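You operate a simulated robot arm through the tools that you are given. There is no shell and no other tool.

You are at the controls of a simulated robot arm. One attempt, no reset.

## Task
Hand-pump till the relief valve opens at 25 bar, then drop to zero.
Fine: set the relief knob to 25, pump till the display drops back, hold the orange lever till the logger shows 0, then knob back to 55. Leave the cart's other valves, levers and pump controls as they are.
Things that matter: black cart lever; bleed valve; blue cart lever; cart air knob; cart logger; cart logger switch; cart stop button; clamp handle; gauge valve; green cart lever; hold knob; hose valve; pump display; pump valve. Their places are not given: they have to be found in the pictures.

Only the result counts: the job must be done as asked and must still hold three seconds after the hand-in. Knocking over, shifting, dropping, spilling or breaking anything else fails it.

## Robot
A 7-joint arm with a two-finger parallel gripper, fixed in place. Base frame: the origin is at the foot of the arm, x ahead of it, y to its left, z up. Units: mm, rad, N and s.
With the tool pointing down near the work surface it reaches from about 280 to 720 mm from the base axis. Its first joint turns from -2.496 to 2.496 rad. Payload 3 kg.
The tool frame sits at the grasp point between the pads (the TCP): z along the fingers, y along the line on which they close. The tips reach 30 mm beyond it. Largest opening 94 mm; finger width 28, thickness 10; the body of the gripper, 50 by 96 mm, starts 55 mm behind the TCP.
Orientation is told as [roll, pitch, yaw] about the base's x, y, z axes, in that order, counted from this pose: with the fingers straight down and closing along the base's y, the tool's x points along the base's -x, its y along +y and its z along -z.

## Interface
- The arm moves only by the tool move_arm. Its argument "commands" is a list of rows, each a list of 3 entries, a list of its own where there are three numbers: the finger opening in mm, from 0 to 94, then the shift along the tool's x, y, z in mm, then the turn, a rotation vector about the tool's x, y, z in rad. In form: [[fingers, [x, y, z], [wx, wy, wz]], ...]. A call has 1 to 20 rows; each row shifts and turns the commanded pose from where the row before left it, along the tool's axes as they then stand. Each row takes 0.2 s and may step no farther than 50 mm and 0.15 rad from the row before; otherwise, or with a gripper value out of range, the whole call is refused. A pose out of reach is approached as far as the arm can. The call stops where the force on the tool passes 90 N (or 10 N more than at its start, if that is more) or the arm is blocked; 0.2 s more then pass. Each finger travels about 45 mm/s and halts on what it meets, pressing with about 34 N; the grip force reading is that of the motor and also rises with nothing between the fingers. The clock runs only during rows and for 0.2 s after the last one: add rows that do not move to give the fingers time. It gives the time, the measured TCP pose, the force on the tool (base axes), the opening and the grip force at its end, in the units of the frame above (readings bear some noise), with the torque about the TCP (base axes, N m) and any sound that the robot's microphone picked up, and new pictures: "views" is both (left out), scene, wrist or none.
- Cameras (640 x 400 px; columns grow to the right, rows downward): "scene" is fixed at [48.7, 651.2, 1555.6]; the picture's right is [-0.64, -0.77, 0.00], its down [-0.44, 0.36, -0.82] and it looks along [0.64, -0.52, -0.57] (base axes); focal length 351 px, centre (320, 200). "wrist" rides on the gripper at [76, 14, -103] in the tool frame; the picture's right is [-0.18, 0.98, 0.00], its down [-0.75, -0.14, -0.64] and it looks along [-0.63, -0.12, 0.77] (tool axes); focal length 243 px, centre (320, 200).
- slide_trunk(by): slides the trunk up (or, below 0, down) by that many mm; the arm rides with it, the base frame stays. It gives what a move gives, with no picture.
- pixel_to_xyz(camera, pixels): for up to 12 pixels [column, row] of the newest picture of that camera ("zoom" is the newest enlarged one), the place [x, y, z] in the base frame of the surface seen there, good to about 3 mm. The clock stands still meanwhile.
- zoom(camera, box): a new picture of the part [left, top, right, bottom] of that camera's present view, enlarged. The clock stands still meanwhile.
- job_done(): hands the job in; it is judged then, once.

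Open the gripper and draw the arm clear of the work before you hand the job in, unless the task says otherwise.

The tools are called after ">>>" by a JSON object that holds its "name" and its "arguments". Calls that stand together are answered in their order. move_arm: Moves the arm, as the interface text tells. Its arguments: {"type":"object","properties":{"commands":{"type":"array"},"views":{"type":"string","enum":["both","scene","wrist","none"]}},"required":["commands"]} The other tools are called the same way: slide_trunk (by) slides the trunk up or down; pixel_to_xyz (camera, pixels) gives the place of the surface under pixels of a picture; zoom (camera, box) takes an enlarged picture of a part of a camera's view; job_done () hands the job in.

At the start:

```text
time: 0.0
eef_pos: [633.1, 66.0, 1213.7]
tcp_rot: [-0.001, -0.001, 0.0]
wrist_force: [-1.5, -0.5, -0.4]
moment: [0.01, 0.0, 0.01]
finger_gap: 94.1
grip_force: 0.1
trunk travel left (down, up): [-175.0, 215.0]
```

scene: 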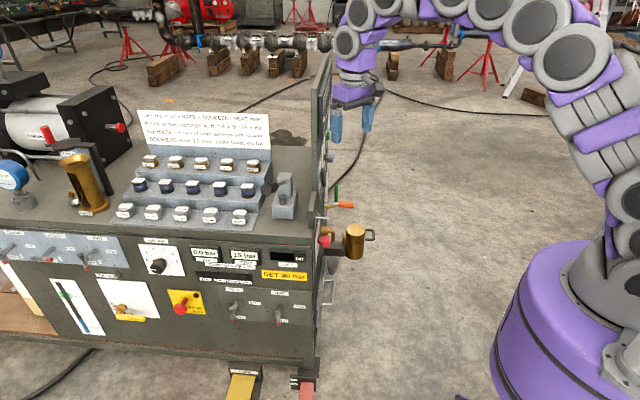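
wrist: 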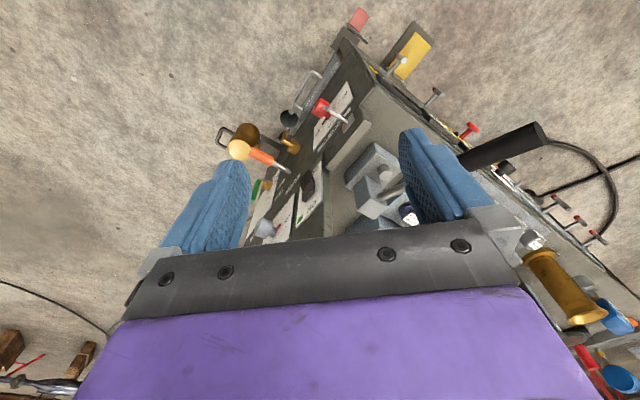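

The scene picture shows the cart with a front panel (cols 0-320, rows 220-360) and a side panel seen edge-on near col 320. I zoom into several parts to read labels before moving.

>>> {"name": "zoom", "arguments": {"camera": "scene", "box": [120, 220, 320, 345]}}

>>> {"name": "zoom", "arguments": {"camera": "scene", "box": [260, 130, 400, 330]}}

>>> {"name": "zoom", "arguments": {"camera": "wrist", "box": [200, 60, 400, 260]}}

>>> {"name": "zoom", "arguments": {"camera": "scene", "box": [130, 100, 310, 230]}}

>>> {"name": "zoom", "arguments": {"camera": "scene", "box": [0, 120, 140, 340]}}

```text
3.20 times, centred on (220, 282) of scene
```

zoom: 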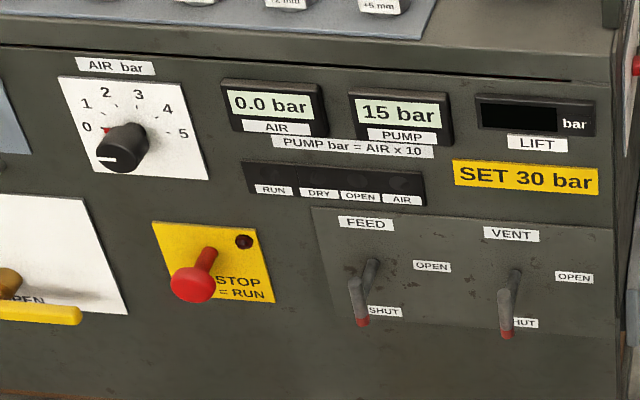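

```text
2.00 times, centred on (330, 230) of scene
```

zoom: 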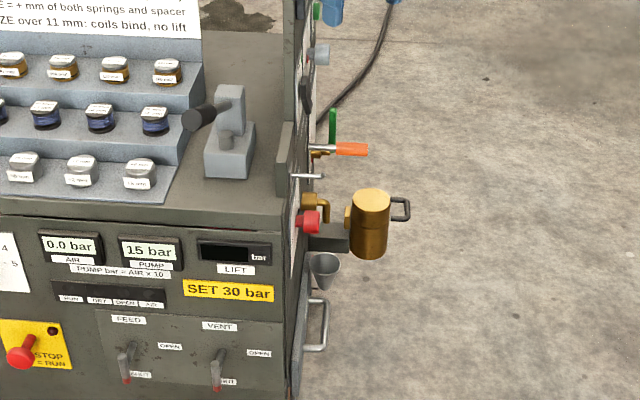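

```text
2.00 times, centred on (300, 160) of wrist
```

zoom: 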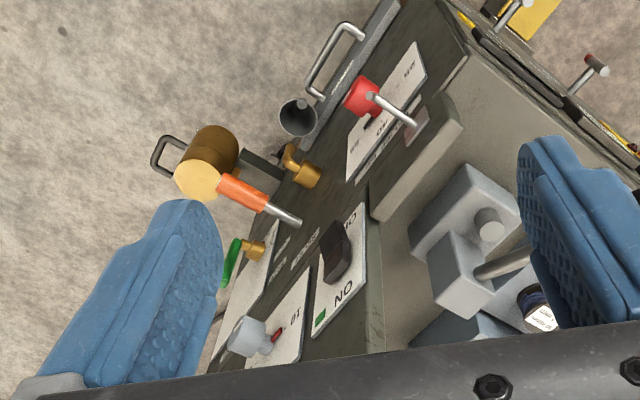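

```text
3.08 times, centred on (220, 165) of scene
```

zoom: 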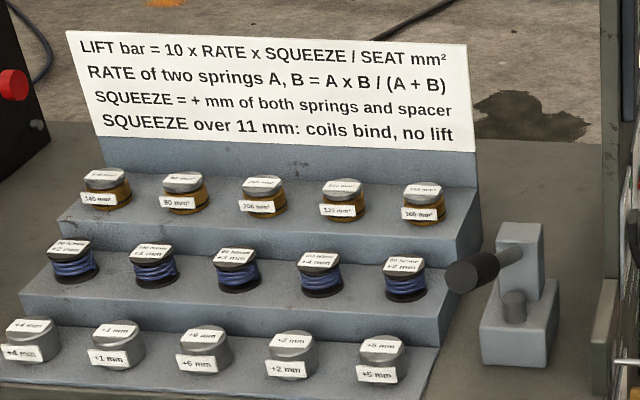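

```text
1.82 times, centred on (70, 230) of scene
```

zoom: 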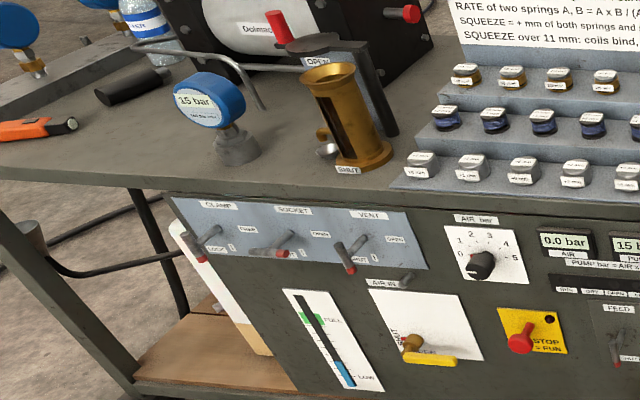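

The side panel facing the robot carries an orange-tipped lever (wrist ~(262,156)), a red knob (~(320,108)), a black knob (~(308,187)), a grey knob (~(268,228)) and a green lever. I measure these.

>>> {"name": "pixel_to_xyz", "arguments": {"camera": "wrist", "pixels": [[262, 156], [288, 167], [321, 108], [345, 121], [308, 185], [265, 228], [255, 190], [290, 145], [300, 122], [240, 150], [325, 210], [350, 95]]}}

>>> {"name": "pixel_to_xyz", "arguments": {"camera": "scene", "pixels": [[337, 205], [325, 240], [353, 240], [371, 235], [325, 265], [322, 153], [320, 218], [335, 192], [318, 158], [300, 300], [330, 290], [310, 350]]}}

>>> {"name": "zoom", "arguments": {"camera": "scene", "box": [290, 40, 390, 140]}}

```text
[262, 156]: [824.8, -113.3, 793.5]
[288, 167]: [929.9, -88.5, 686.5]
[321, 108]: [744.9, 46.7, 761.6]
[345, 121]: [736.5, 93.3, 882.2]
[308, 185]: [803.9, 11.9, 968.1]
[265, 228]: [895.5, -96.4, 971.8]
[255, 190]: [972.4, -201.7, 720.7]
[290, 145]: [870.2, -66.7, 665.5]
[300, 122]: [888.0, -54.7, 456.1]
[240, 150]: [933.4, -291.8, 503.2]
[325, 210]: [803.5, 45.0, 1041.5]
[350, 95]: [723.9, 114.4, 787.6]
```

```text
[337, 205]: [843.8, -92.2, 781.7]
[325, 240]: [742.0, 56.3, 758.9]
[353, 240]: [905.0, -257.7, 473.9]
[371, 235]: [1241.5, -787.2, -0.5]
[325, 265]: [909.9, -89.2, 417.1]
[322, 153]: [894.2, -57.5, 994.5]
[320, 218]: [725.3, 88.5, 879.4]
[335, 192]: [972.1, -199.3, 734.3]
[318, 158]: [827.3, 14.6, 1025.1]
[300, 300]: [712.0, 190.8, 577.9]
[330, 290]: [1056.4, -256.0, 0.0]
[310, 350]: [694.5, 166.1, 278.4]
```

```text
4.00 times, centred on (340, 90) of scene
```

zoom: 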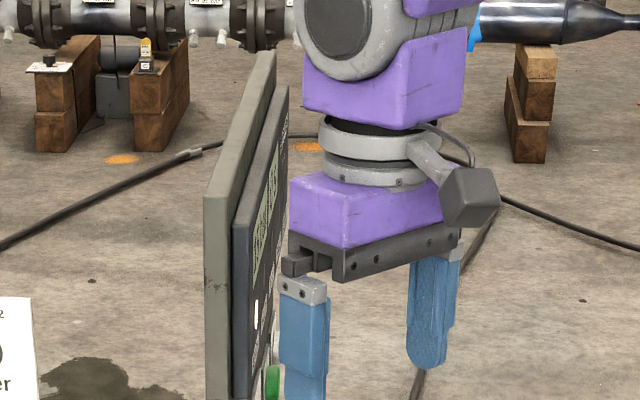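

The valve panel stands roughly facing (-0.65,-0.76) in base axes, so I back the arm away from it (to about (430,-250,1150)) and yaw toward it, to look at it squarely with the wrist camera.

>>> {"name": "move_arm", "arguments": {"commands": [[94, [25, -39.5, 8], [0, 0, 0]], [94, [25, -39.5, 8], [0, 0, 0]], [94, [25, -39.5, 8], [0, 0, 0]], [94, [25, -39.5, 8], [0, 0, 0]], [94, [25, -39.5, 8], [0, 0, 0]], [94, [25, -39.5, 8], [0, 0, 0]], [94, [25, -39.5, 8], [0, 0, 0]], [94, [25, -39.5, 8], [0, 0, 0]], [94, [0, 0, 0], [0, 0, -0.14]], [94, [0, 0, 0], [0, 0, -0.14]], [94, [0, 0, 0], [0, 0, -0.14]], [94, [0, 0, 0], [0, 0, -0.14]], [94, [0, 0, 0], [0, 0, -0.14]], [94, [0, 0, 0], [0, 0, -0.14]]], "views": "both"}}

```text
time: 3.0
eef_pos: [430.1, -252.5, 1150.6]
tcp_rot: [0.001, -0.003, 0.841]
wrist_force: [-0.7, -0.4, 0.1]
moment: [-0.03, 0.02, 0.0]
finger_gap: 93.9
grip_force: 0.1
trunk travel left (down, up): [-175.0, 215.0]
```

scene: 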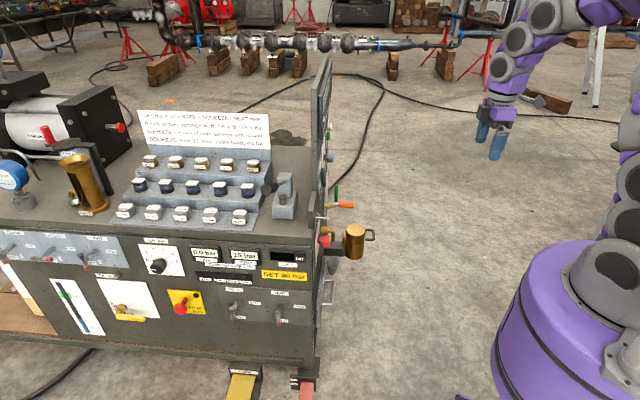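
wrist: 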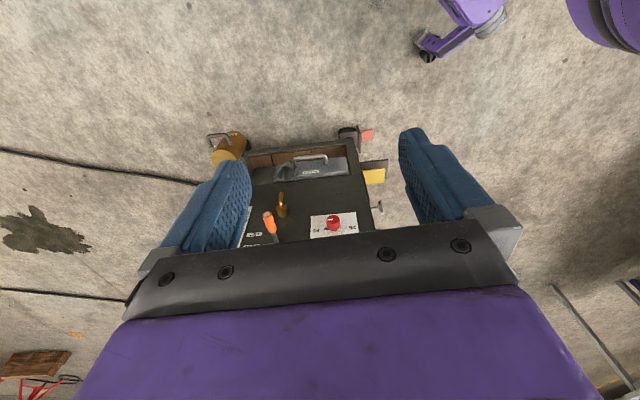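

The wrist view is upside-down (image bottom is world up), with the panel ahead. I pitch the tool up about 0.9 rad so the camera looks level at the panel.

>>> {"name": "move_arm", "arguments": {"commands": [[94, [0, 0, 0], [0, -0.15, 0]], [94, [0, 0, 0], [0, -0.15, 0]], [94, [0, 0, 0], [0, -0.15, 0]], [94, [0, 0, 0], [0, -0.15, 0]], [94, [0, 0, 0], [0, -0.15, 0]], [94, [0, 0, 0], [0, -0.15, 0]]], "views": "both"}}

```text
time: 4.4
eef_pos: [429.8, -251.9, 1151.2]
tcp_rot: [-0.002, -0.905, 0.84]
wrist_force: [-0.6, 0.4, 0.0]
moment: [0.01, -0.01, -0.03]
finger_gap: 93.9
grip_force: 0.1
trunk travel left (down, up): [-175.0, 215.0]
```

scene: 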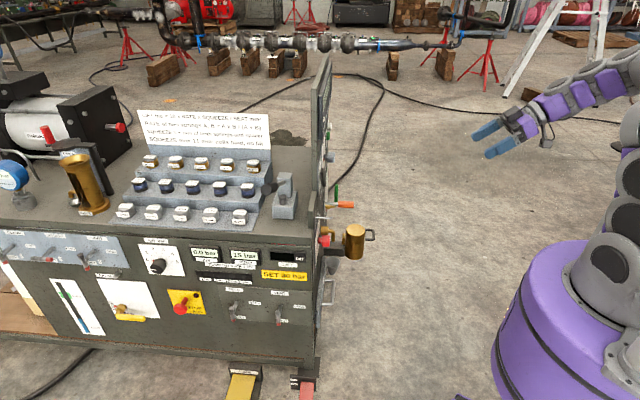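
wrist: 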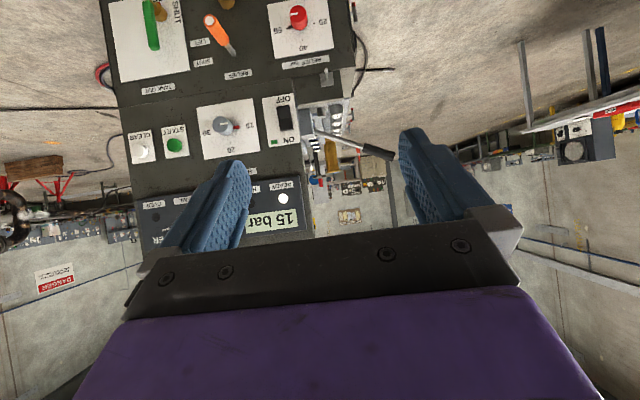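

The panel is now in view (upside-down). I zoom in on it to read the labels.

>>> {"name": "zoom", "arguments": {"camera": "wrist", "box": [100, 0, 260, 100]}}

>>> {"name": "zoom", "arguments": {"camera": "wrist", "box": [220, 0, 400, 110]}}

>>> {"name": "zoom", "arguments": {"camera": "wrist", "box": [120, 80, 400, 255]}}

```text
4.00 times, centred on (180, 50) of wrist
```

zoom: 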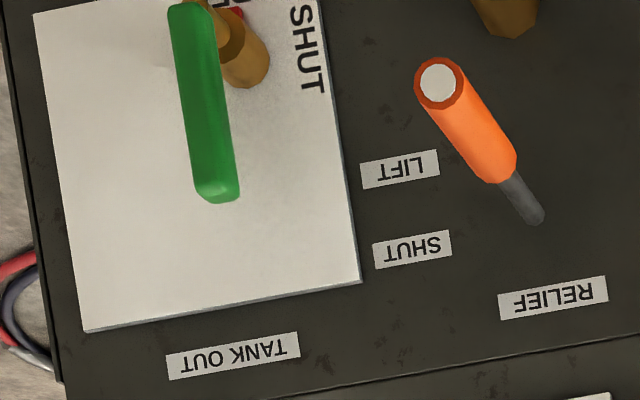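

```text
3.56 times, centred on (310, 55) of wrist
```

zoom: 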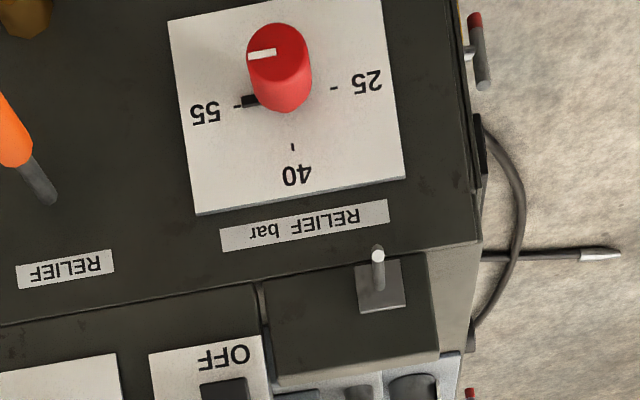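

```text
2.29 times, centred on (260, 168) of wrist
```

zoom: 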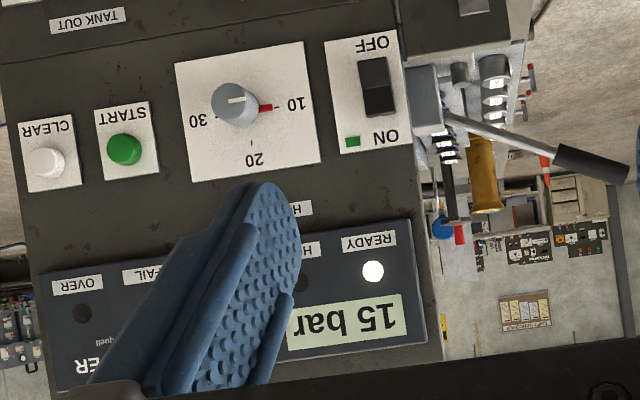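

The red knob (wrist ~(297,18)) is the relief knob, scale 25 left / 40 top / 55 right, pointing at 55; the orange lever is the RELIEF lift lever. The black-gripped lever on the cart top (wrist ~(375,152)) looks like the hand pump; I measure it and the panel points.

>>> {"name": "pixel_to_xyz", "arguments": {"camera": "wrist", "pixels": [[378, 152], [366, 148], [340, 139], [322, 132], [390, 155], [306, 115], [297, 18], [300, 45], [275, 50], [330, 50], [208, 20], [232, 52]]}}

>>> {"name": "pixel_to_xyz", "arguments": {"camera": "scene", "pixels": [[260, 178], [268, 174], [276, 170], [285, 205], [283, 190], [285, 178], [275, 185]]}}

>>> {"name": "zoom", "arguments": {"camera": "scene", "box": [240, 150, 340, 230]}}

>>> {"name": "zoom", "arguments": {"camera": "wrist", "box": [290, 90, 420, 180]}}

```text
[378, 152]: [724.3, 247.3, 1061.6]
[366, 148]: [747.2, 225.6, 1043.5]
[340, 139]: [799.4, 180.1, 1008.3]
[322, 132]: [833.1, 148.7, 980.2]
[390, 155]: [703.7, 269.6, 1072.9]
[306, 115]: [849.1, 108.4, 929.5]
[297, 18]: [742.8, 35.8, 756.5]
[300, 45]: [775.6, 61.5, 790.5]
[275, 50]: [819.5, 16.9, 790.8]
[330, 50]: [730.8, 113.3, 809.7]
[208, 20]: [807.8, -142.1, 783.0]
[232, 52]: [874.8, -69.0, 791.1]
```

```text
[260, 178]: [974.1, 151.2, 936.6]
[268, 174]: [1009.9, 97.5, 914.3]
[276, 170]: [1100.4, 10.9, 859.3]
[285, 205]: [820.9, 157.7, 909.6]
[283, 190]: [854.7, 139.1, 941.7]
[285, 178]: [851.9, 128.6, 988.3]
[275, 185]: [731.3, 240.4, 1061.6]
```

```text
5.00 times, centred on (290, 190) of scene
```

zoom: 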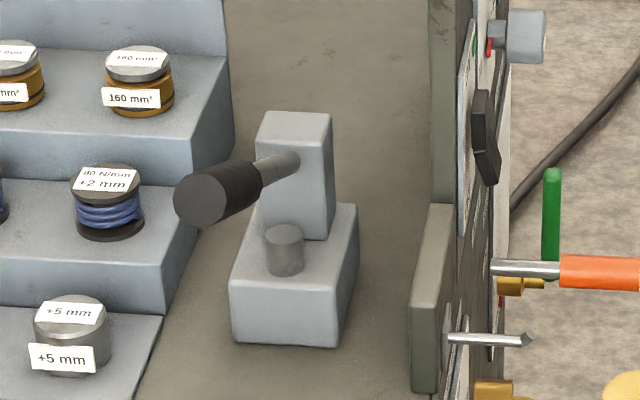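

```text
4.44 times, centred on (355, 135) of wrist
```

zoom: 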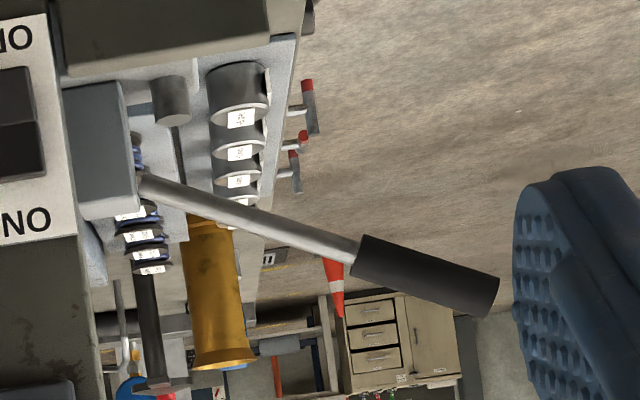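

The pump lever pivots near (845,140,975) with the black grip ending at about (704,270,1073). I now measure far-apart panel surface points to get the panel's normal.

>>> {"name": "pixel_to_xyz", "arguments": {"camera": "wrist", "pixels": [[260, 80], [125, 115], [200, 95], [250, 165], [140, 180], [345, 60], [125, 90], [155, 70], [225, 126], [283, 117], [281, 198], [265, 222]]}}

>>> {"name": "pixel_to_xyz", "arguments": {"camera": "wrist", "pixels": [[150, 20], [158, 10], [152, 45], [228, 4], [325, 76], [314, 70], [214, 31], [200, 15], [310, 10], [297, 8]]}}

```text
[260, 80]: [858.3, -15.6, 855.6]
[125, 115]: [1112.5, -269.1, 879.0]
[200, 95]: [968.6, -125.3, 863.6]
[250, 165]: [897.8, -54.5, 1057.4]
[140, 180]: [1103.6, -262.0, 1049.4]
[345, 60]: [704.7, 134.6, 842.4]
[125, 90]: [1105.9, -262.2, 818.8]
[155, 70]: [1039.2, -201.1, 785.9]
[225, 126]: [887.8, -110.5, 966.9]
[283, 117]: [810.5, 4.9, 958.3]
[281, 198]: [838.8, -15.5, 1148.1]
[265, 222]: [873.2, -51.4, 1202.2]
```

```text
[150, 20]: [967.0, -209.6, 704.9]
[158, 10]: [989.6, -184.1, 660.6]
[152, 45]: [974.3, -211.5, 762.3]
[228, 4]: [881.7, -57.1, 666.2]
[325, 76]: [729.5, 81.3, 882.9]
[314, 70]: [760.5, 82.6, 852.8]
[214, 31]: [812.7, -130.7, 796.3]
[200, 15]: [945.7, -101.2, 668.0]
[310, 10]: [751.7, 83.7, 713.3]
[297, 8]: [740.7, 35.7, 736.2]
```

The panel normal comes out at 45° (inward (0.707,0.707,0)); the red knob axis is near d≈(x+y)/√2=550, z≈743. I finish pitching the tool to horizontal, square it to the panel, and look.

>>> {"name": "move_arm", "arguments": {"commands": [[94, [0, 0, 0], [0, -0.134, 0]], [94, [0, 0, 0], [0, -0.133, 0]], [94, [0, 0, 0], [0, -0.133, 0]], [94, [0, 0, 0], [0, -0.133, 0]], [94, [0, 0, 0], [0, -0.133, 0]], [94, [0, 0, 0], [0.055, 0, 0]], [94, [45, 0, 0], [0, 0, 0]], [94, [45, 0, 0], [0, 0, 0]], [94, [45, 0, 0], [0, 0, 0]], [94, [45, 0, 0], [0, 0, 0]], [94, [45, 0, 0], [0, 0, 0]], [94, [45, 0, 0], [0, 0, 0]]], "views": "both"}}

```text
time: 7.0
eef_pos: [429.0, -253.4, 881.4]
tcp_rot: [-0.473, -1.567, 1.259]
wrist_force: [0.3, -0.6, -0.6]
moment: [-0.04, -0.01, 0.01]
finger_gap: 94.1
grip_force: 0.1
trunk travel left (down, up): [-175.0, 215.0]
```

scene: 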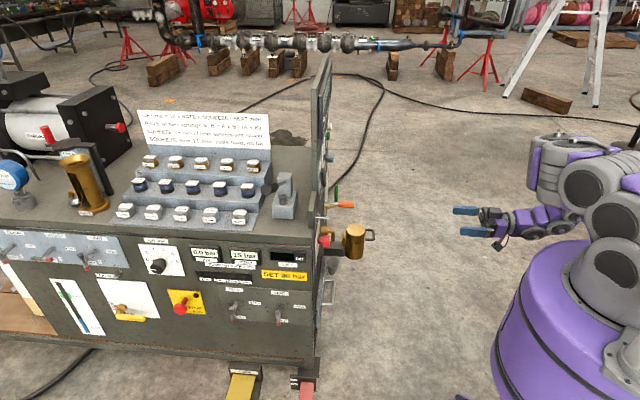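
wrist: 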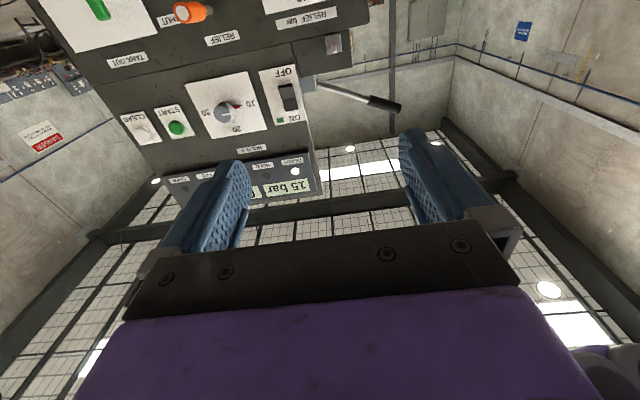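

The tool is now square to the panel (effective yaw 0.786). I test the wrist roll range by rolling +90° about the tool axis, which is the start pose for turning the knob counter-clockwise.

>>> {"name": "move_arm", "arguments": {"commands": [[94, [0, 0, 0], [0, 0, 0.1428]], [94, [0, 0, 0], [0, 0, 0.1428]], [94, [0, 0, 0], [0, 0, 0.1428]], [94, [0, 0, 0], [0, 0, 0.1428]], [94, [0, 0, 0], [0, 0, 0.1428]], [94, [0, 0, 0], [0, 0, 0.1428]], [94, [0, 0, 0], [0, 0, 0.1428]], [94, [0, 0, 0], [0, 0, 0.1428]], [94, [0, 0, 0], [0, 0, 0.1428]], [94, [0, 0, 0], [0, 0, 0.1428]], [94, [0, 0, 0], [0, 0, 0.1428]]], "views": "both"}}

```text
time: 9.4
eef_pos: [430.2, -252.7, 880.6]
tcp_rot: [1.568, 0.003, -0.786]
wrist_force: [0.6, 0.0, 0.6]
moment: [0.03, 0.03, 0.0]
finger_gap: 94.0
grip_force: 0.1
trunk travel left (down, up): [-175.0, 215.0]
```

scene: 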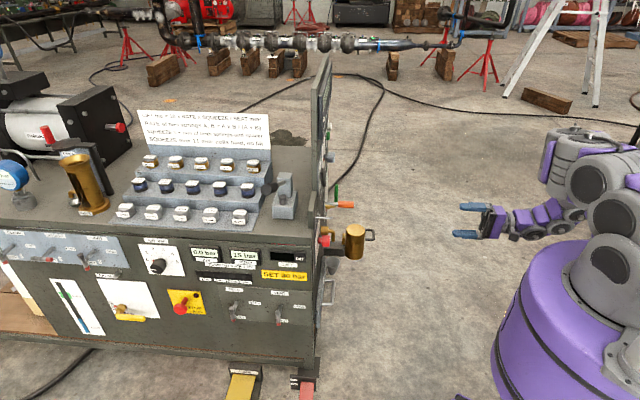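
wrist: 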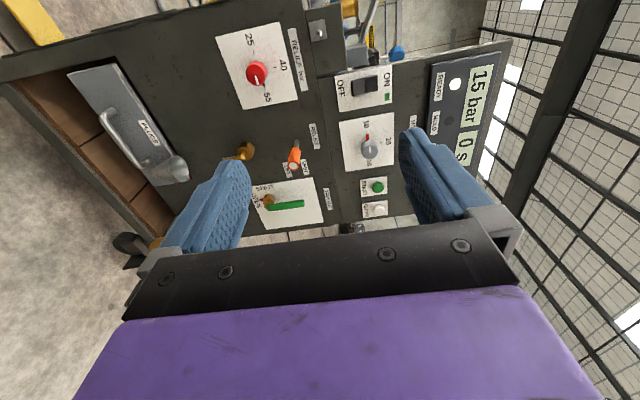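

The +90° roll works and the camera now has a clear view of the whole panel (image right = world up). I zoom in to read all of it.

>>> {"name": "zoom", "arguments": {"camera": "wrist", "box": [200, 10, 360, 110]}}

>>> {"name": "zoom", "arguments": {"camera": "wrist", "box": [220, 100, 400, 230]}}

>>> {"name": "zoom", "arguments": {"camera": "wrist", "box": [330, 30, 510, 150]}}

>>> {"name": "pixel_to_xyz", "arguments": {"camera": "wrist", "pixels": [[257, 71], [264, 76], [250, 75], [246, 45], [280, 69], [268, 96], [294, 158], [296, 140], [249, 152], [320, 30], [312, 12], [300, 60]]}}

```text
4.00 times, centred on (280, 60) of wrist
```

zoom: 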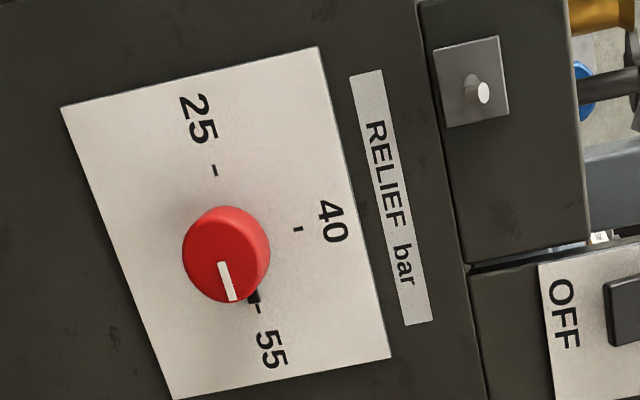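

```text
3.08 times, centred on (310, 165) of wrist
```

zoom: 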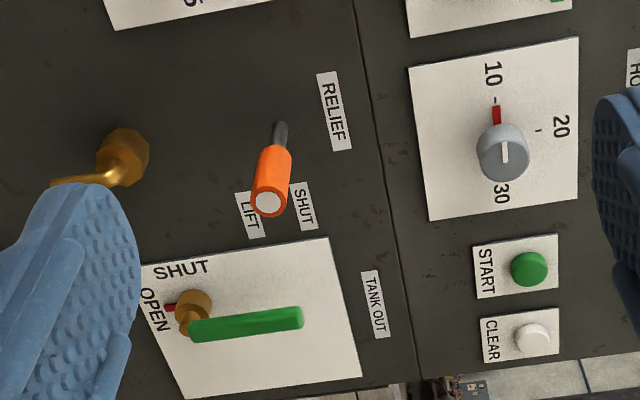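

```text
3.33 times, centred on (420, 90) of wrist
```

zoom: 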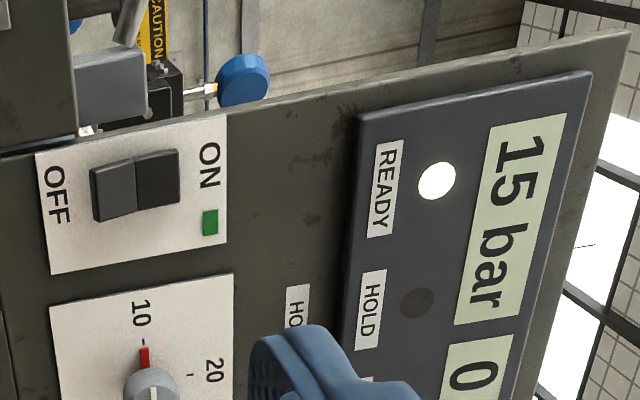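

```text
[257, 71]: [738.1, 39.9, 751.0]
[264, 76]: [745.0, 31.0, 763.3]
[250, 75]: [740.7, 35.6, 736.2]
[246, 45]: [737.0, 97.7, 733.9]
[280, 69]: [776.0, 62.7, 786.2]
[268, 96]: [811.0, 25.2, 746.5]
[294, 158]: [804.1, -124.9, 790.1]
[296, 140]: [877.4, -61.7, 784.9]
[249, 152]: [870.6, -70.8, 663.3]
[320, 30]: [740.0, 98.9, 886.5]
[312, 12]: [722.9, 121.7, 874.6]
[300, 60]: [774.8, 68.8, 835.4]
```

I query the tick marks and the knob rim to get the knob axis precisely.

>>> {"name": "pixel_to_xyz", "arguments": {"camera": "wrist", "pixels": [[253.75, 52.5], [264.5, 87], [274.25, 67.25], [256.5, 73.5], [248, 70], [263, 71], [257, 64], [258, 82], [262.8, 84.5]]}}

>>> {"name": "pixel_to_xyz", "arguments": {"camera": "scene", "pixels": [[241, 212], [249, 187], [225, 215], [298, 195], [300, 215], [310, 195], [308, 160], [285, 206], [270, 215], [315, 232]]}}

```text
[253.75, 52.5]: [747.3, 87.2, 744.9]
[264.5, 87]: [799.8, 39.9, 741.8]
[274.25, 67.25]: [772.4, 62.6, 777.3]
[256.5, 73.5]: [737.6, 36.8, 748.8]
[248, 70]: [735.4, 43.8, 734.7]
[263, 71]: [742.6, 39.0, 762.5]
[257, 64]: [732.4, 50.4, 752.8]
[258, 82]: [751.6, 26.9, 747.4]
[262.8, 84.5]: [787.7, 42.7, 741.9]
```

```text
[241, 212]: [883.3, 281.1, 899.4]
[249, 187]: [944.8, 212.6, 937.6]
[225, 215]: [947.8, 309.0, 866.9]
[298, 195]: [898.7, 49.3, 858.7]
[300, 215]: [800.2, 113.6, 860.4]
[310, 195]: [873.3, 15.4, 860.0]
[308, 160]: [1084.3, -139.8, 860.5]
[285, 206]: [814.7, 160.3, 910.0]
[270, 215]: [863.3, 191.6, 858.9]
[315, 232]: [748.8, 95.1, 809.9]
```

Knob axis: s=(y−x)/√2≈−500, z≈744, front at d≈548, plate at d≈591. I move in front of it with fingers open (TCP to d≈470).

>>> {"name": "move_arm", "arguments": {"commands": [[94, [-2.1, -17.1, 43.1], [0, 0, 0]], [94, [-2.1, -17.1, 43.1], [0, 0, 0]], [94, [-2.1, -17.1, 43.1], [0, 0, 0]], [94, [-2.1, -17.1, 43.1], [0, 0, 0]], [94, [-2.1, -17.1, 43.1], [0, 0, 0]], [94, [-2.1, -17.1, 43.1], [0, 0, 0]], [94, [-2.1, -17.1, 43.1], [0, 0, 0]], [94, [-2.1, -17.1, 43.1], [0, 0, 0]], [94, [0, 0, 0], [0, 0, 0]]], "views": "both"}}

```text
time: 11.4
eef_pos: [651.9, -36.9, 803.3]
tcp_rot: [1.567, 0.0, -0.786]
wrist_force: [0.0, 0.5, -0.5]
moment: [-0.03, 0.0, 0.0]
finger_gap: 93.9
grip_force: 0.1
out of reach, approached as far as the arm can: row 6, 7, 8
trunk travel left (down, up): [-175.0, 215.0]
```

scene: 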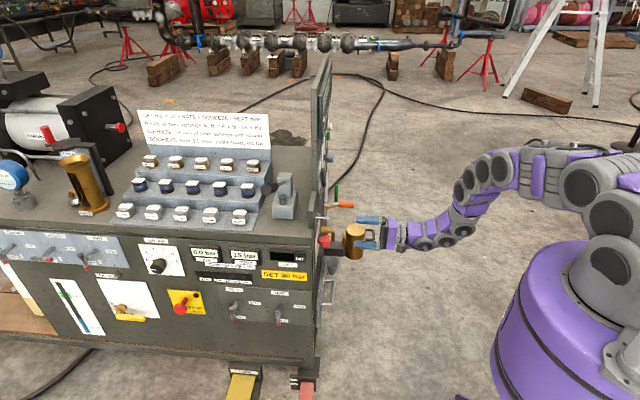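
wrist: 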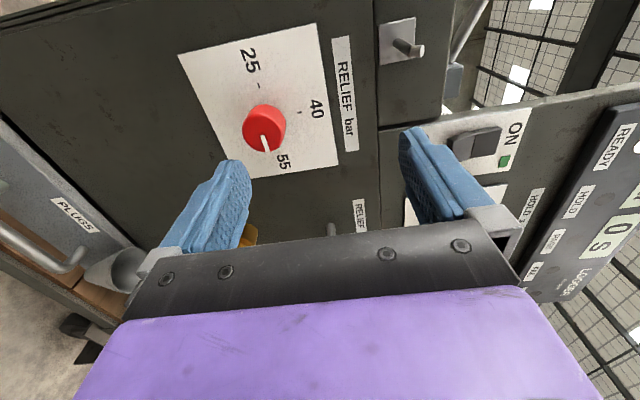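

The arm hit its reach limit at (652,-37,803), since it is working low; I lower the trunk 130 mm so the knob is nearer shoulder height (fingers are ~80 mm clear of the panel, nothing below them).

>>> {"name": "slide_trunk", "arguments": {"by": -130}}

```text
time: 13.0
eef_pos: [651.7, -35.6, 673.5]
tcp_rot: [1.568, 0.0, -0.786]
wrist_force: [-0.2, 0.8, 0.7]
moment: [-0.04, -0.02, -0.01]
finger_gap: 94.1
grip_force: 0.0
trunk travel left (down, up): [-45.0, 345.0]
```

The TCP is now at z=673; I move up and in toward the knob in small steps, checking where the arm actually goes.

>>> {"name": "move_arm", "arguments": {"commands": [[94, [-3, 25, 0], [0, 0, 0]], [94, [-3, 25, 0], [0, 0, 0]], [94, [0, 0, 0], [0, 0, 0]]], "views": "none"}}

```text
time: 13.8
eef_pos: [656.8, -38.9, 723.7]
tcp_rot: [1.566, 0.0, -0.785]
wrist_force: [0.5, -0.7, -0.3]
moment: [-0.02, 0.02, 0.0]
finger_gap: 94.1
grip_force: 0.0
trunk travel left (down, up): [-45.0, 345.0]
```

The arm follows well. I go to d≈490, s≈−500, z≈744 and look at the knob again.

>>> {"name": "move_arm", "arguments": {"commands": [[94, [-4, 10, 20], [0, 0, 0]], [94, [-4, 10, 33], [0, 0, 0]], [94, [0, 0, 0], [0, 0, 0]]], "views": "wrist"}}

```text
time: 14.6
eef_pos: [700.2, -8.3, 742.8]
tcp_rot: [1.567, 0.001, -0.787]
wrist_force: [0.5, -0.7, 0.2]
moment: [0.0, 0.02, 0.01]
finger_gap: 93.8
grip_force: 0.1
trunk travel left (down, up): [-45.0, 345.0]
```

wrist: 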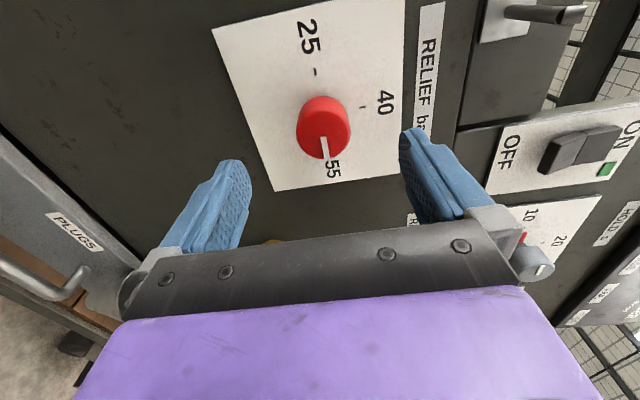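

I measure the knob face and rim from this closer view to refine the axis before closing in.

>>> {"name": "pixel_to_xyz", "arguments": {"camera": "wrist", "pixels": [[324, 138], [300, 130], [347, 128], [322, 120], [325, 156], [325, 98], [315, 72], [333, 165], [362, 105]]}}

```text
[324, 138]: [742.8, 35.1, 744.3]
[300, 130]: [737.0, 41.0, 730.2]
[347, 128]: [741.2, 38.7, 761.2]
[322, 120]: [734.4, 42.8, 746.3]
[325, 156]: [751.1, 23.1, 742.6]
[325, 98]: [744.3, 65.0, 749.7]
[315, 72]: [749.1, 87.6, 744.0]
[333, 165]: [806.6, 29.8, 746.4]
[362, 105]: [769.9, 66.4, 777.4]
```

Knob axis s≈−501, z≈745, front d≈550. I advance to d≈550 (fingertips to ≈580, short of the plate at 591) and close on the knob.

>>> {"name": "move_arm", "arguments": {"commands": [[94, [0, 1, 20], [0, 0, 0]], [94, [0, 1, 20], [0, 0, 0]], [94, [0, 0, 20], [0, 0, 0]], [94, [0, 0, 0], [0, 0, 0]]], "views": "wrist"}}

```text
time: 15.6
eef_pos: [743.0, 35.3, 744.3]
tcp_rot: [1.566, 0.0, -0.785]
wrist_force: [-0.2, 0.0, 1.0]
moment: [0.0, -0.02, -0.01]
finger_gap: 94.2
grip_force: 0.1
trunk travel left (down, up): [-45.0, 345.0]
```

wrist: 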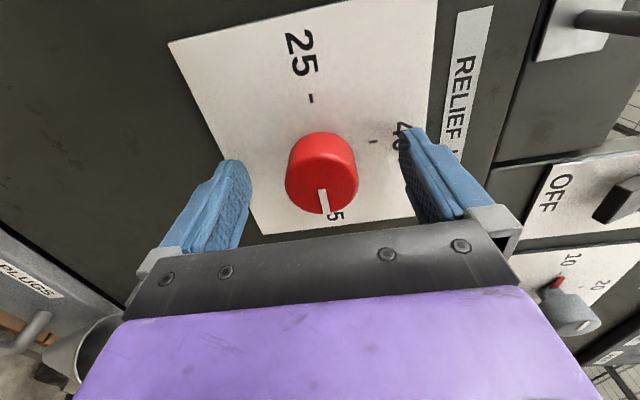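

The knob sits centred between the fingers at (321,175). I close the gripper on it.

>>> {"name": "move_arm", "arguments": {"commands": [[10, [0, 0, 0], [0, 0, 0]], [10, [0, 0, 0], [0, 0, 0]], [10, [0, 0, 0], [0, 0, 0]], [10, [0, 0, 0], [0, 0, 0]], [10, [0, 0, 0], [0, 0, 0]], [10, [0, 0, 0], [0, 0, 0]]], "views": "wrist"}}

```text
time: 17.0
eef_pos: [743.6, 35.9, 745.7]
tcp_rot: [1.568, -0.002, -0.785]
wrist_force: [1.8, 0.8, 6.9]
moment: [0.43, -0.49, 0.24]
finger_gap: 39.6
grip_force: 45.2
trunk travel left (down, up): [-45.0, 345.0]
```

wrist: 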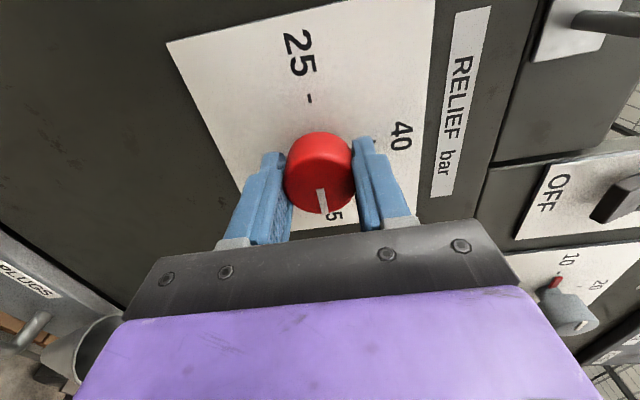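

The knob is held (gap 39.6 mm) with a slight 7 N upward bias, so I shift up 1 mm and turn counter-clockwise about 45° first to check that it follows.

>>> {"name": "move_arm", "arguments": {"commands": [[10, [0, 1, 0], [0, 0, 0]], [10, [0, 0, 0], [0, 0, -0.13]], [10, [0, 0, 0], [0, 0, -0.13]], [10, [0, 0, 0], [0, 0, -0.13]], [10, [0, 0, 0], [0, 0, -0.13]], [10, [0, 0, 0], [0, 0, -0.13]], [10, [0, 0, 0], [0, 0, -0.13]]], "views": "wrist"}}

```text
time: 18.6
eef_pos: [742.6, 35.4, 744.7]
tcp_rot: [1.563, -0.784, -0.779]
wrist_force: [5.5, 2.7, -4.5]
moment: [0.51, -0.51, 0.43]
finger_gap: 39.8
grip_force: 44.8
trunk travel left (down, up): [-45.0, 345.0]
```

wrist: 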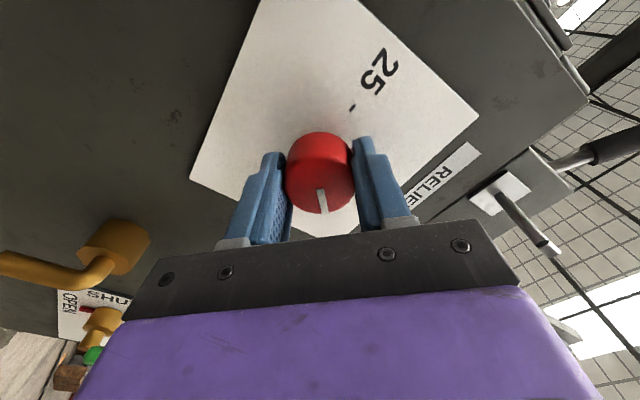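

The knob turns with the gripper (pointer stays at the same place relative to the fingers). I continue to about −2.98 rad in total, then check against the 25 tick.

>>> {"name": "move_arm", "arguments": {"commands": [[10, [0, 0, 0], [0, 0, -0.1375]], [10, [0, 0, 0], [0, 0, -0.1375]], [10, [0, 0, 0], [0, 0, -0.1375]], [10, [0, 0, 0], [0, 0, -0.1375]], [10, [0, 0, 0], [0, 0, -0.1375]], [10, [0, 0, 0], [0, 0, -0.1375]], [10, [0, 0, 0], [0, 0, -0.1375]], [10, [0, 0, 0], [0, 0, -0.1375]]], "views": "none"}}

>>> {"name": "move_arm", "arguments": {"commands": [[10, [0, 0, 0], [0, 0, -0.1375]], [10, [0, 0, 0], [0, 0, -0.1375]], [10, [0, 0, 0], [0, 0, -0.1375]], [10, [0, 0, 0], [0, 0, -0.1375]], [10, [0, 0, 0], [0, 0, -0.1375]], [10, [0, 0, 0], [0, 0, -0.1375]], [10, [0, 0, 0], [0, 0, -0.1375]], [10, [0, 0, 0], [0, 0, -0.1375]]], "views": "wrist"}}

```text
time: 20.4
eef_pos: [743.1, 35.4, 745.1]
tcp_rot: [-1.552, -1.259, 2.339]
wrist_force: [10.0, 4.5, -7.0]
moment: [0.05, -0.02, -0.94]
finger_gap: 40.0
grip_force: 45.2
trunk travel left (down, up): [-45.0, 345.0]
```

```text
time: 21.1
eef_pos: [744.2, 44.4, 784.4]
tcp_rot: [-1.543, -0.935, 2.368]
wrist_force: [-16.3, 8.0, 22.1]
moment: [0.23, 0.46, -0.07]
finger_gap: 11.0
grip_force: 0.2
out of reach, approached as far as the arm can: row 2, 3
trunk travel left (down, up): [-45.0, 345.0]
stopped in row 3: the force on the tool passed its limit at 217 N (the readings are from after the stop); the commanded pose is now the measured one
```

wrist: 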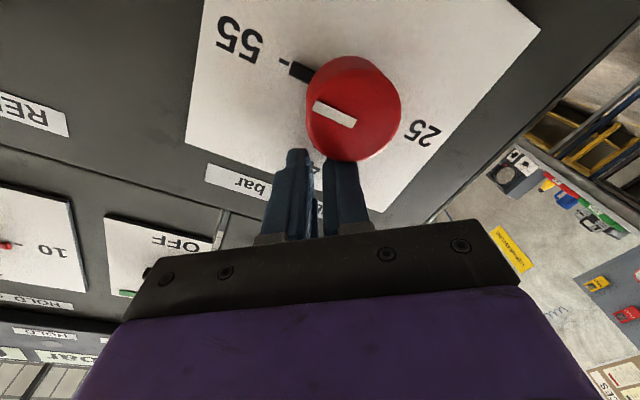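

The wrist hit a joint limit, the fingers slipped off the knob and the call stopped. I zoom to see the state of the knob and check that nothing is harmed.

>>> {"name": "zoom", "arguments": {"camera": "wrist", "box": [200, 0, 500, 180]}}

>>> {"name": "zoom", "arguments": {"camera": "scene", "box": [240, 150, 400, 270]}}

```text
2.13 times, centred on (350, 90) of wrist
```

zoom: 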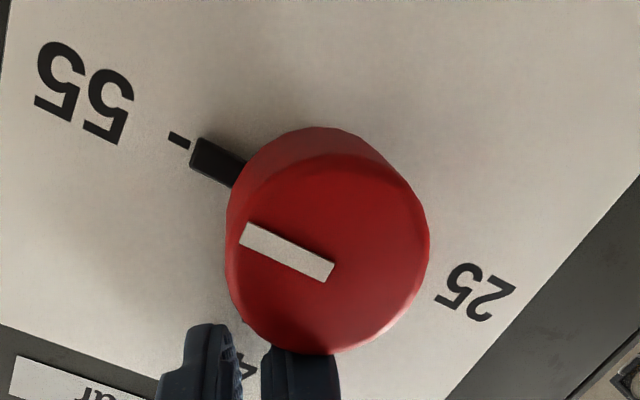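

```text
3.33 times, centred on (320, 210) of scene
```

zoom: 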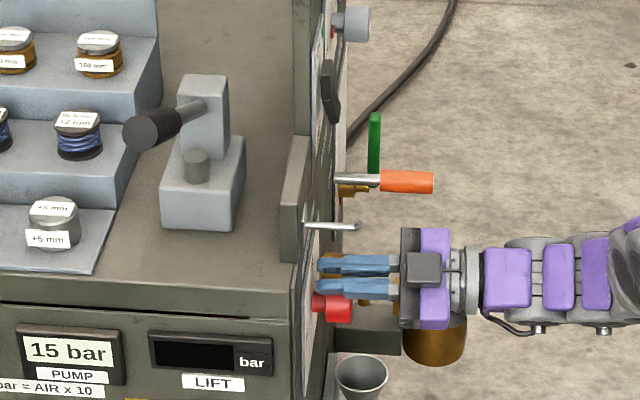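

The knob pointer is at 55 again (white line and black stub both at the 55 tick), and nothing else looks disturbed; PUMP still shows 15 bar. I retreat straight back from the panel.

>>> {"name": "move_arm", "arguments": {"commands": [[10, [0, 0, -20], [0, 0, 0]], [10, [0, 0, -40], [0, 0, 0]], [10, [0, 0, -40], [0, 0, 0]]], "views": "both"}}

```text
time: 21.9
eef_pos: [689.5, -33.0, 792.6]
tcp_rot: [-1.531, -0.947, 2.357]
wrist_force: [0.4, 0.3, -0.9]
moment: [0.02, 0.0, -0.02]
finger_gap: 10.1
grip_force: 0.1
out of reach, approached as far as the arm can: row 2, 3
trunk travel left (down, up): [-45.0, 345.0]
```

scene: 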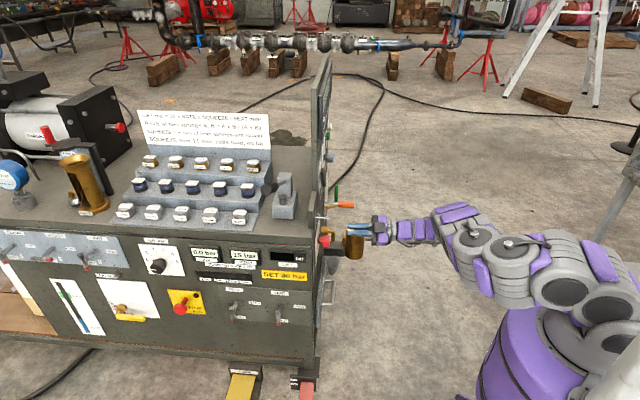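
wrist: 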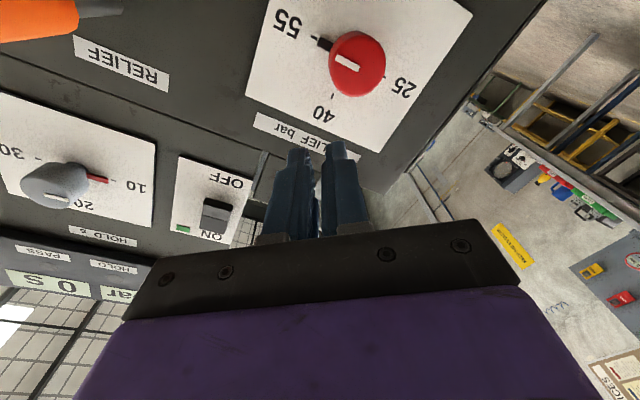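

The arm has switched to another elbow configuration; the tool is about 0.04 rad off square and rolled −0.62 rad. I correct the tilt and roll back positively to explore the roll range in free space.

>>> {"name": "move_arm", "arguments": {"commands": [[40, [0, 0, 0], [0.0405, 0, 0]], [60, [0, 0, 0], [0, 0, 0.15]], [80, [0, 0, 0], [0, 0, 0.15]], [80, [0, 0, 0], [0, 0, 0.15]], [80, [0, 0, 0], [0, 0, 0.15]], [80, [0, 0, 0], [0, 0, 0.15]], [80, [0, 0, 0], [0, 0, 0.15]], [80, [0, 0, 0], [0, 0, 0.15]]], "views": "none"}}

```text
time: 23.7
eef_pos: [693.8, -34.9, 799.9]
tcp_rot: [1.576, -1.15, -0.793]
wrist_force: [0.6, -0.3, 0.7]
moment: [0.01, -0.02, 0.03]
finger_gap: 80.2
grip_force: 0.0
out of reach, approached as far as the arm can: row 1
trunk travel left (down, up): [-45.0, 345.0]
```

Orientation is square again (roll 1.576, yaw −0.793 around pitch −1.15). I continue rolling to camera-left and on beyond, to find whether camera-up is reachable.

>>> {"name": "move_arm", "arguments": {"commands": [[80, [0, 0, 0], [0, 0, 0.144]], [80, [0, 0, 0], [0, 0, 0.144]], [80, [0, 0, 0], [0, 0, 0.144]], [80, [0, 0, 0], [0, 0, 0.144]], [80, [0, 0, 0], [0, 0, 0.144]], [80, [0, 0, 0], [0, 0, 0.144]], [80, [0, 0, 0], [0, 0, 0.144]], [80, [0, 0, 0], [0, 0, 0.144]], [80, [0, 0, 0], [0, 0, 0.143]], [80, [0, 0, 0], [0, 0, 0.143]], [80, [0, 0, 0], [0, 0, 0.143]], [80, [0, 0, 0], [0, 0, 0.143]], [80, [0, 0, 0], [0, 0, 0.143]], [80, [0, 0, 0], [0, 0, 0.143]], [80, [0, 0, 0], [0, 0, 0.143]], [80, [0, 0, 0], [0, 0, 0.143]]], "views": "both"}}

```text
time: 27.1
eef_pos: [694.8, -33.9, 800.3]
tcp_rot: [1.576, 1.146, -0.779]
wrist_force: [0.2, 0.3, 0.0]
moment: [0.02, -0.03, -0.02]
finger_gap: 79.9
grip_force: 0.1
trunk travel left (down, up): [-45.0, 345.0]
```

scene: 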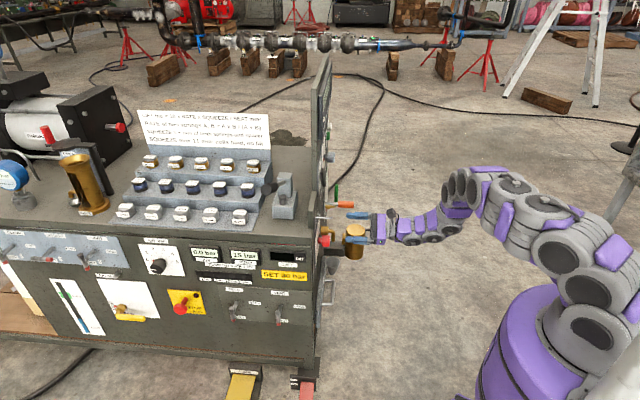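
wrist: 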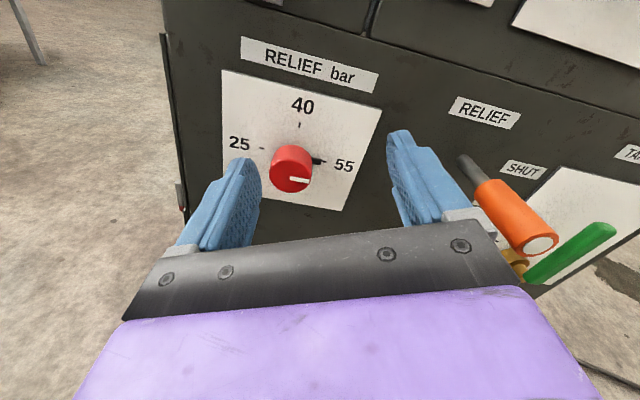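

The upright (camera-up) view works: knob at (291,170) points at 55. I roll on to exactly camera-up and bring the TCP in front of the knob axis (s≈−501, z≈745, d≈490).

>>> {"name": "move_arm", "arguments": {"commands": [[94, [0, 0, 0], [0, 0, 0.1415]], [94, [0, 0, 0], [0, 0, 0.1415]], [94, [0, 0, 0], [0, 0, 0.1415]], [94, [-28, -7, 0], [0, 0, 0]], [94, [-27, -7, 0], [0, 0, 0]], [94, [0, 0, 22], [0, 0, 0]], [94, [0, 0, 0], [0, 0, 0]]], "views": "wrist"}}

```text
time: 28.7
eef_pos: [700.9, -8.7, 747.1]
tcp_rot: [2.251, 1.569, -0.106]
wrist_force: [-1.0, -0.1, -0.2]
moment: [0.01, 0.03, 0.05]
finger_gap: 93.7
grip_force: 0.0
trunk travel left (down, up): [-45.0, 345.0]
```

wrist: 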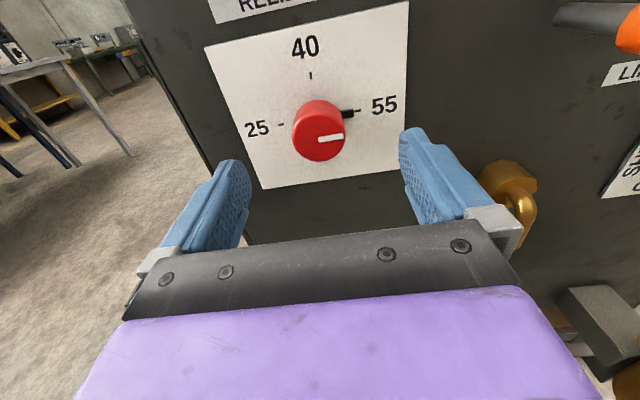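

Aligned at s≈−502, z≈747. I advance to d≈547 (tips ≈577) and close on the knob from left and right.

>>> {"name": "move_arm", "arguments": {"commands": [[94, [-1, 0, 20], [0, 0, 0]], [94, [-1, 0, 20], [0, 0, 0]], [94, [0, 0, 18], [0, 0, 0]], [10, [0, 0, 0], [0, 0, 0]], [10, [0, 0, 0], [0, 0, 0]], [10, [0, 0, 0], [0, 0, 0]], [10, [0, 0, 0], [0, 0, 0]], [10, [0, 0, 0], [0, 0, 0]], [10, [0, 0, 0], [0, 0, 0]]], "views": "wrist"}}

```text
time: 30.7
eef_pos: [740.1, 33.8, 742.1]
tcp_rot: [2.063, 1.567, -0.294]
wrist_force: [-3.2, 2.4, 0.0]
moment: [-0.15, 0.12, 0.58]
finger_gap: 39.7
grip_force: 44.6
trunk travel left (down, up): [-45.0, 345.0]
```

wrist: 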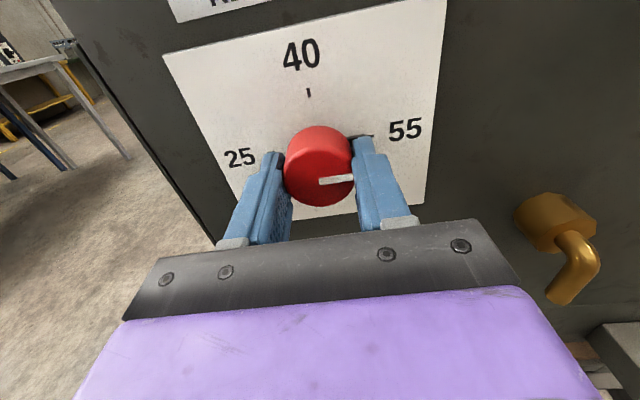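

Knob gripped at 39.7 mm with the pointer at (336,180) toward 55. I turn counter-clockwise 0.8 rad in small steps and look.

>>> {"name": "move_arm", "arguments": {"commands": [[10, [0, 0, 0], [0, 0, -0.1]], [10, [0, 0, 0], [0, 0, -0.1]], [10, [0, 0, 0], [0, 0, -0.1]], [10, [0, 0, 0], [0, 0, -0.1]], [10, [0, 0, 0], [0, 0, -0.1]], [10, [0, 0, 0], [0, 0, -0.1]], [10, [0, 0, 0], [0, 0, -0.1]], [10, [0, 0, 0], [0, 0, -0.1]]], "views": "wrist"}}

```text
time: 32.5
eef_pos: [742.2, 32.3, 743.7]
tcp_rot: [1.577, 0.765, -0.784]
wrist_force: [-13.1, -1.2, -0.7]
moment: [-0.38, 0.33, 0.61]
finger_gap: 39.8
grip_force: 45.1
trunk travel left (down, up): [-45.0, 345.0]
```

wrist: 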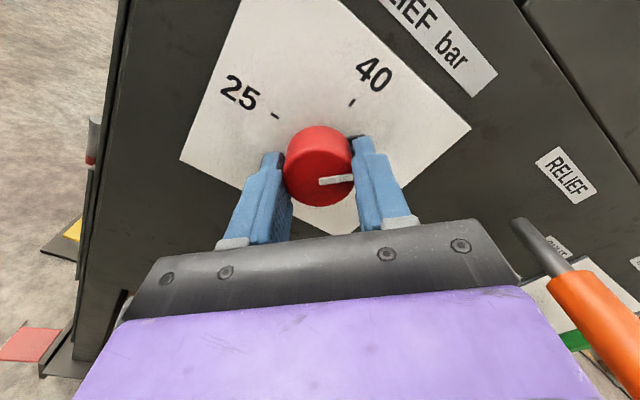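

The knob follows (pointer stays toward the right finger, 55 now rotated away). I continue another 0.8 rad.

>>> {"name": "move_arm", "arguments": {"commands": [[10, [0, 0, 0], [0, 0, -0.1]], [10, [0, 0, 0], [0, 0, -0.1]], [10, [0, 0, 0], [0, 0, -0.1]], [10, [0, 0, 0], [0, 0, -0.1]], [10, [0, 0, 0], [0, 0, -0.1]], [10, [0, 0, 0], [0, 0, -0.1]], [10, [0, 0, 0], [0, 0, -0.1]], [10, [0, 0, 0], [0, 0, -0.1]]], "views": "wrist"}}

```text
time: 34.3
eef_pos: [742.3, 31.5, 745.5]
tcp_rot: [1.575, -0.037, -0.786]
wrist_force: [7.9, -2.4, 23.6]
moment: [-0.33, 0.42, 1.07]
finger_gap: 39.6
grip_force: 45.4
trunk travel left (down, up): [-45.0, 345.0]
```

wrist: 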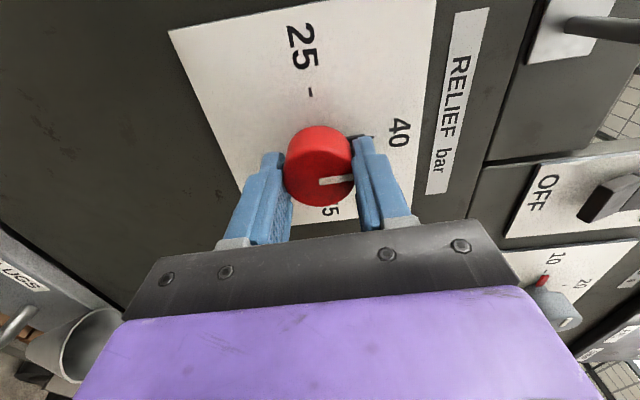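

The pointer is at 40; there's a 24 N upward push from a small centre offset, so I shift up 2 mm and continue turning another 0.8 rad.

>>> {"name": "move_arm", "arguments": {"commands": [[10, [0, 2, 0], [0, 0, 0]], [10, [0, 0, 0], [0, 0, -0.1]], [10, [0, 0, 0], [0, 0, -0.1]], [10, [0, 0, 0], [0, 0, -0.1]], [10, [0, 0, 0], [0, 0, -0.1]], [10, [0, 0, 0], [0, 0, -0.1]], [10, [0, 0, 0], [0, 0, -0.1]], [10, [0, 0, 0], [0, 0, -0.1]], [10, [0, 0, 0], [0, 0, -0.1]]], "views": "wrist"}}

```text
time: 36.3
eef_pos: [742.6, 32.6, 746.8]
tcp_rot: [1.579, -0.835, -0.792]
wrist_force: [10.3, 1.4, 24.0]
moment: [-0.04, 0.1, 0.0]
finger_gap: 39.8
grip_force: 44.7
trunk travel left (down, up): [-45.0, 345.0]
```

wrist: 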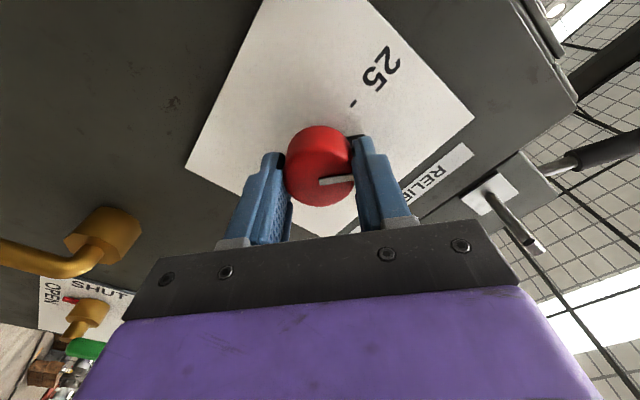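

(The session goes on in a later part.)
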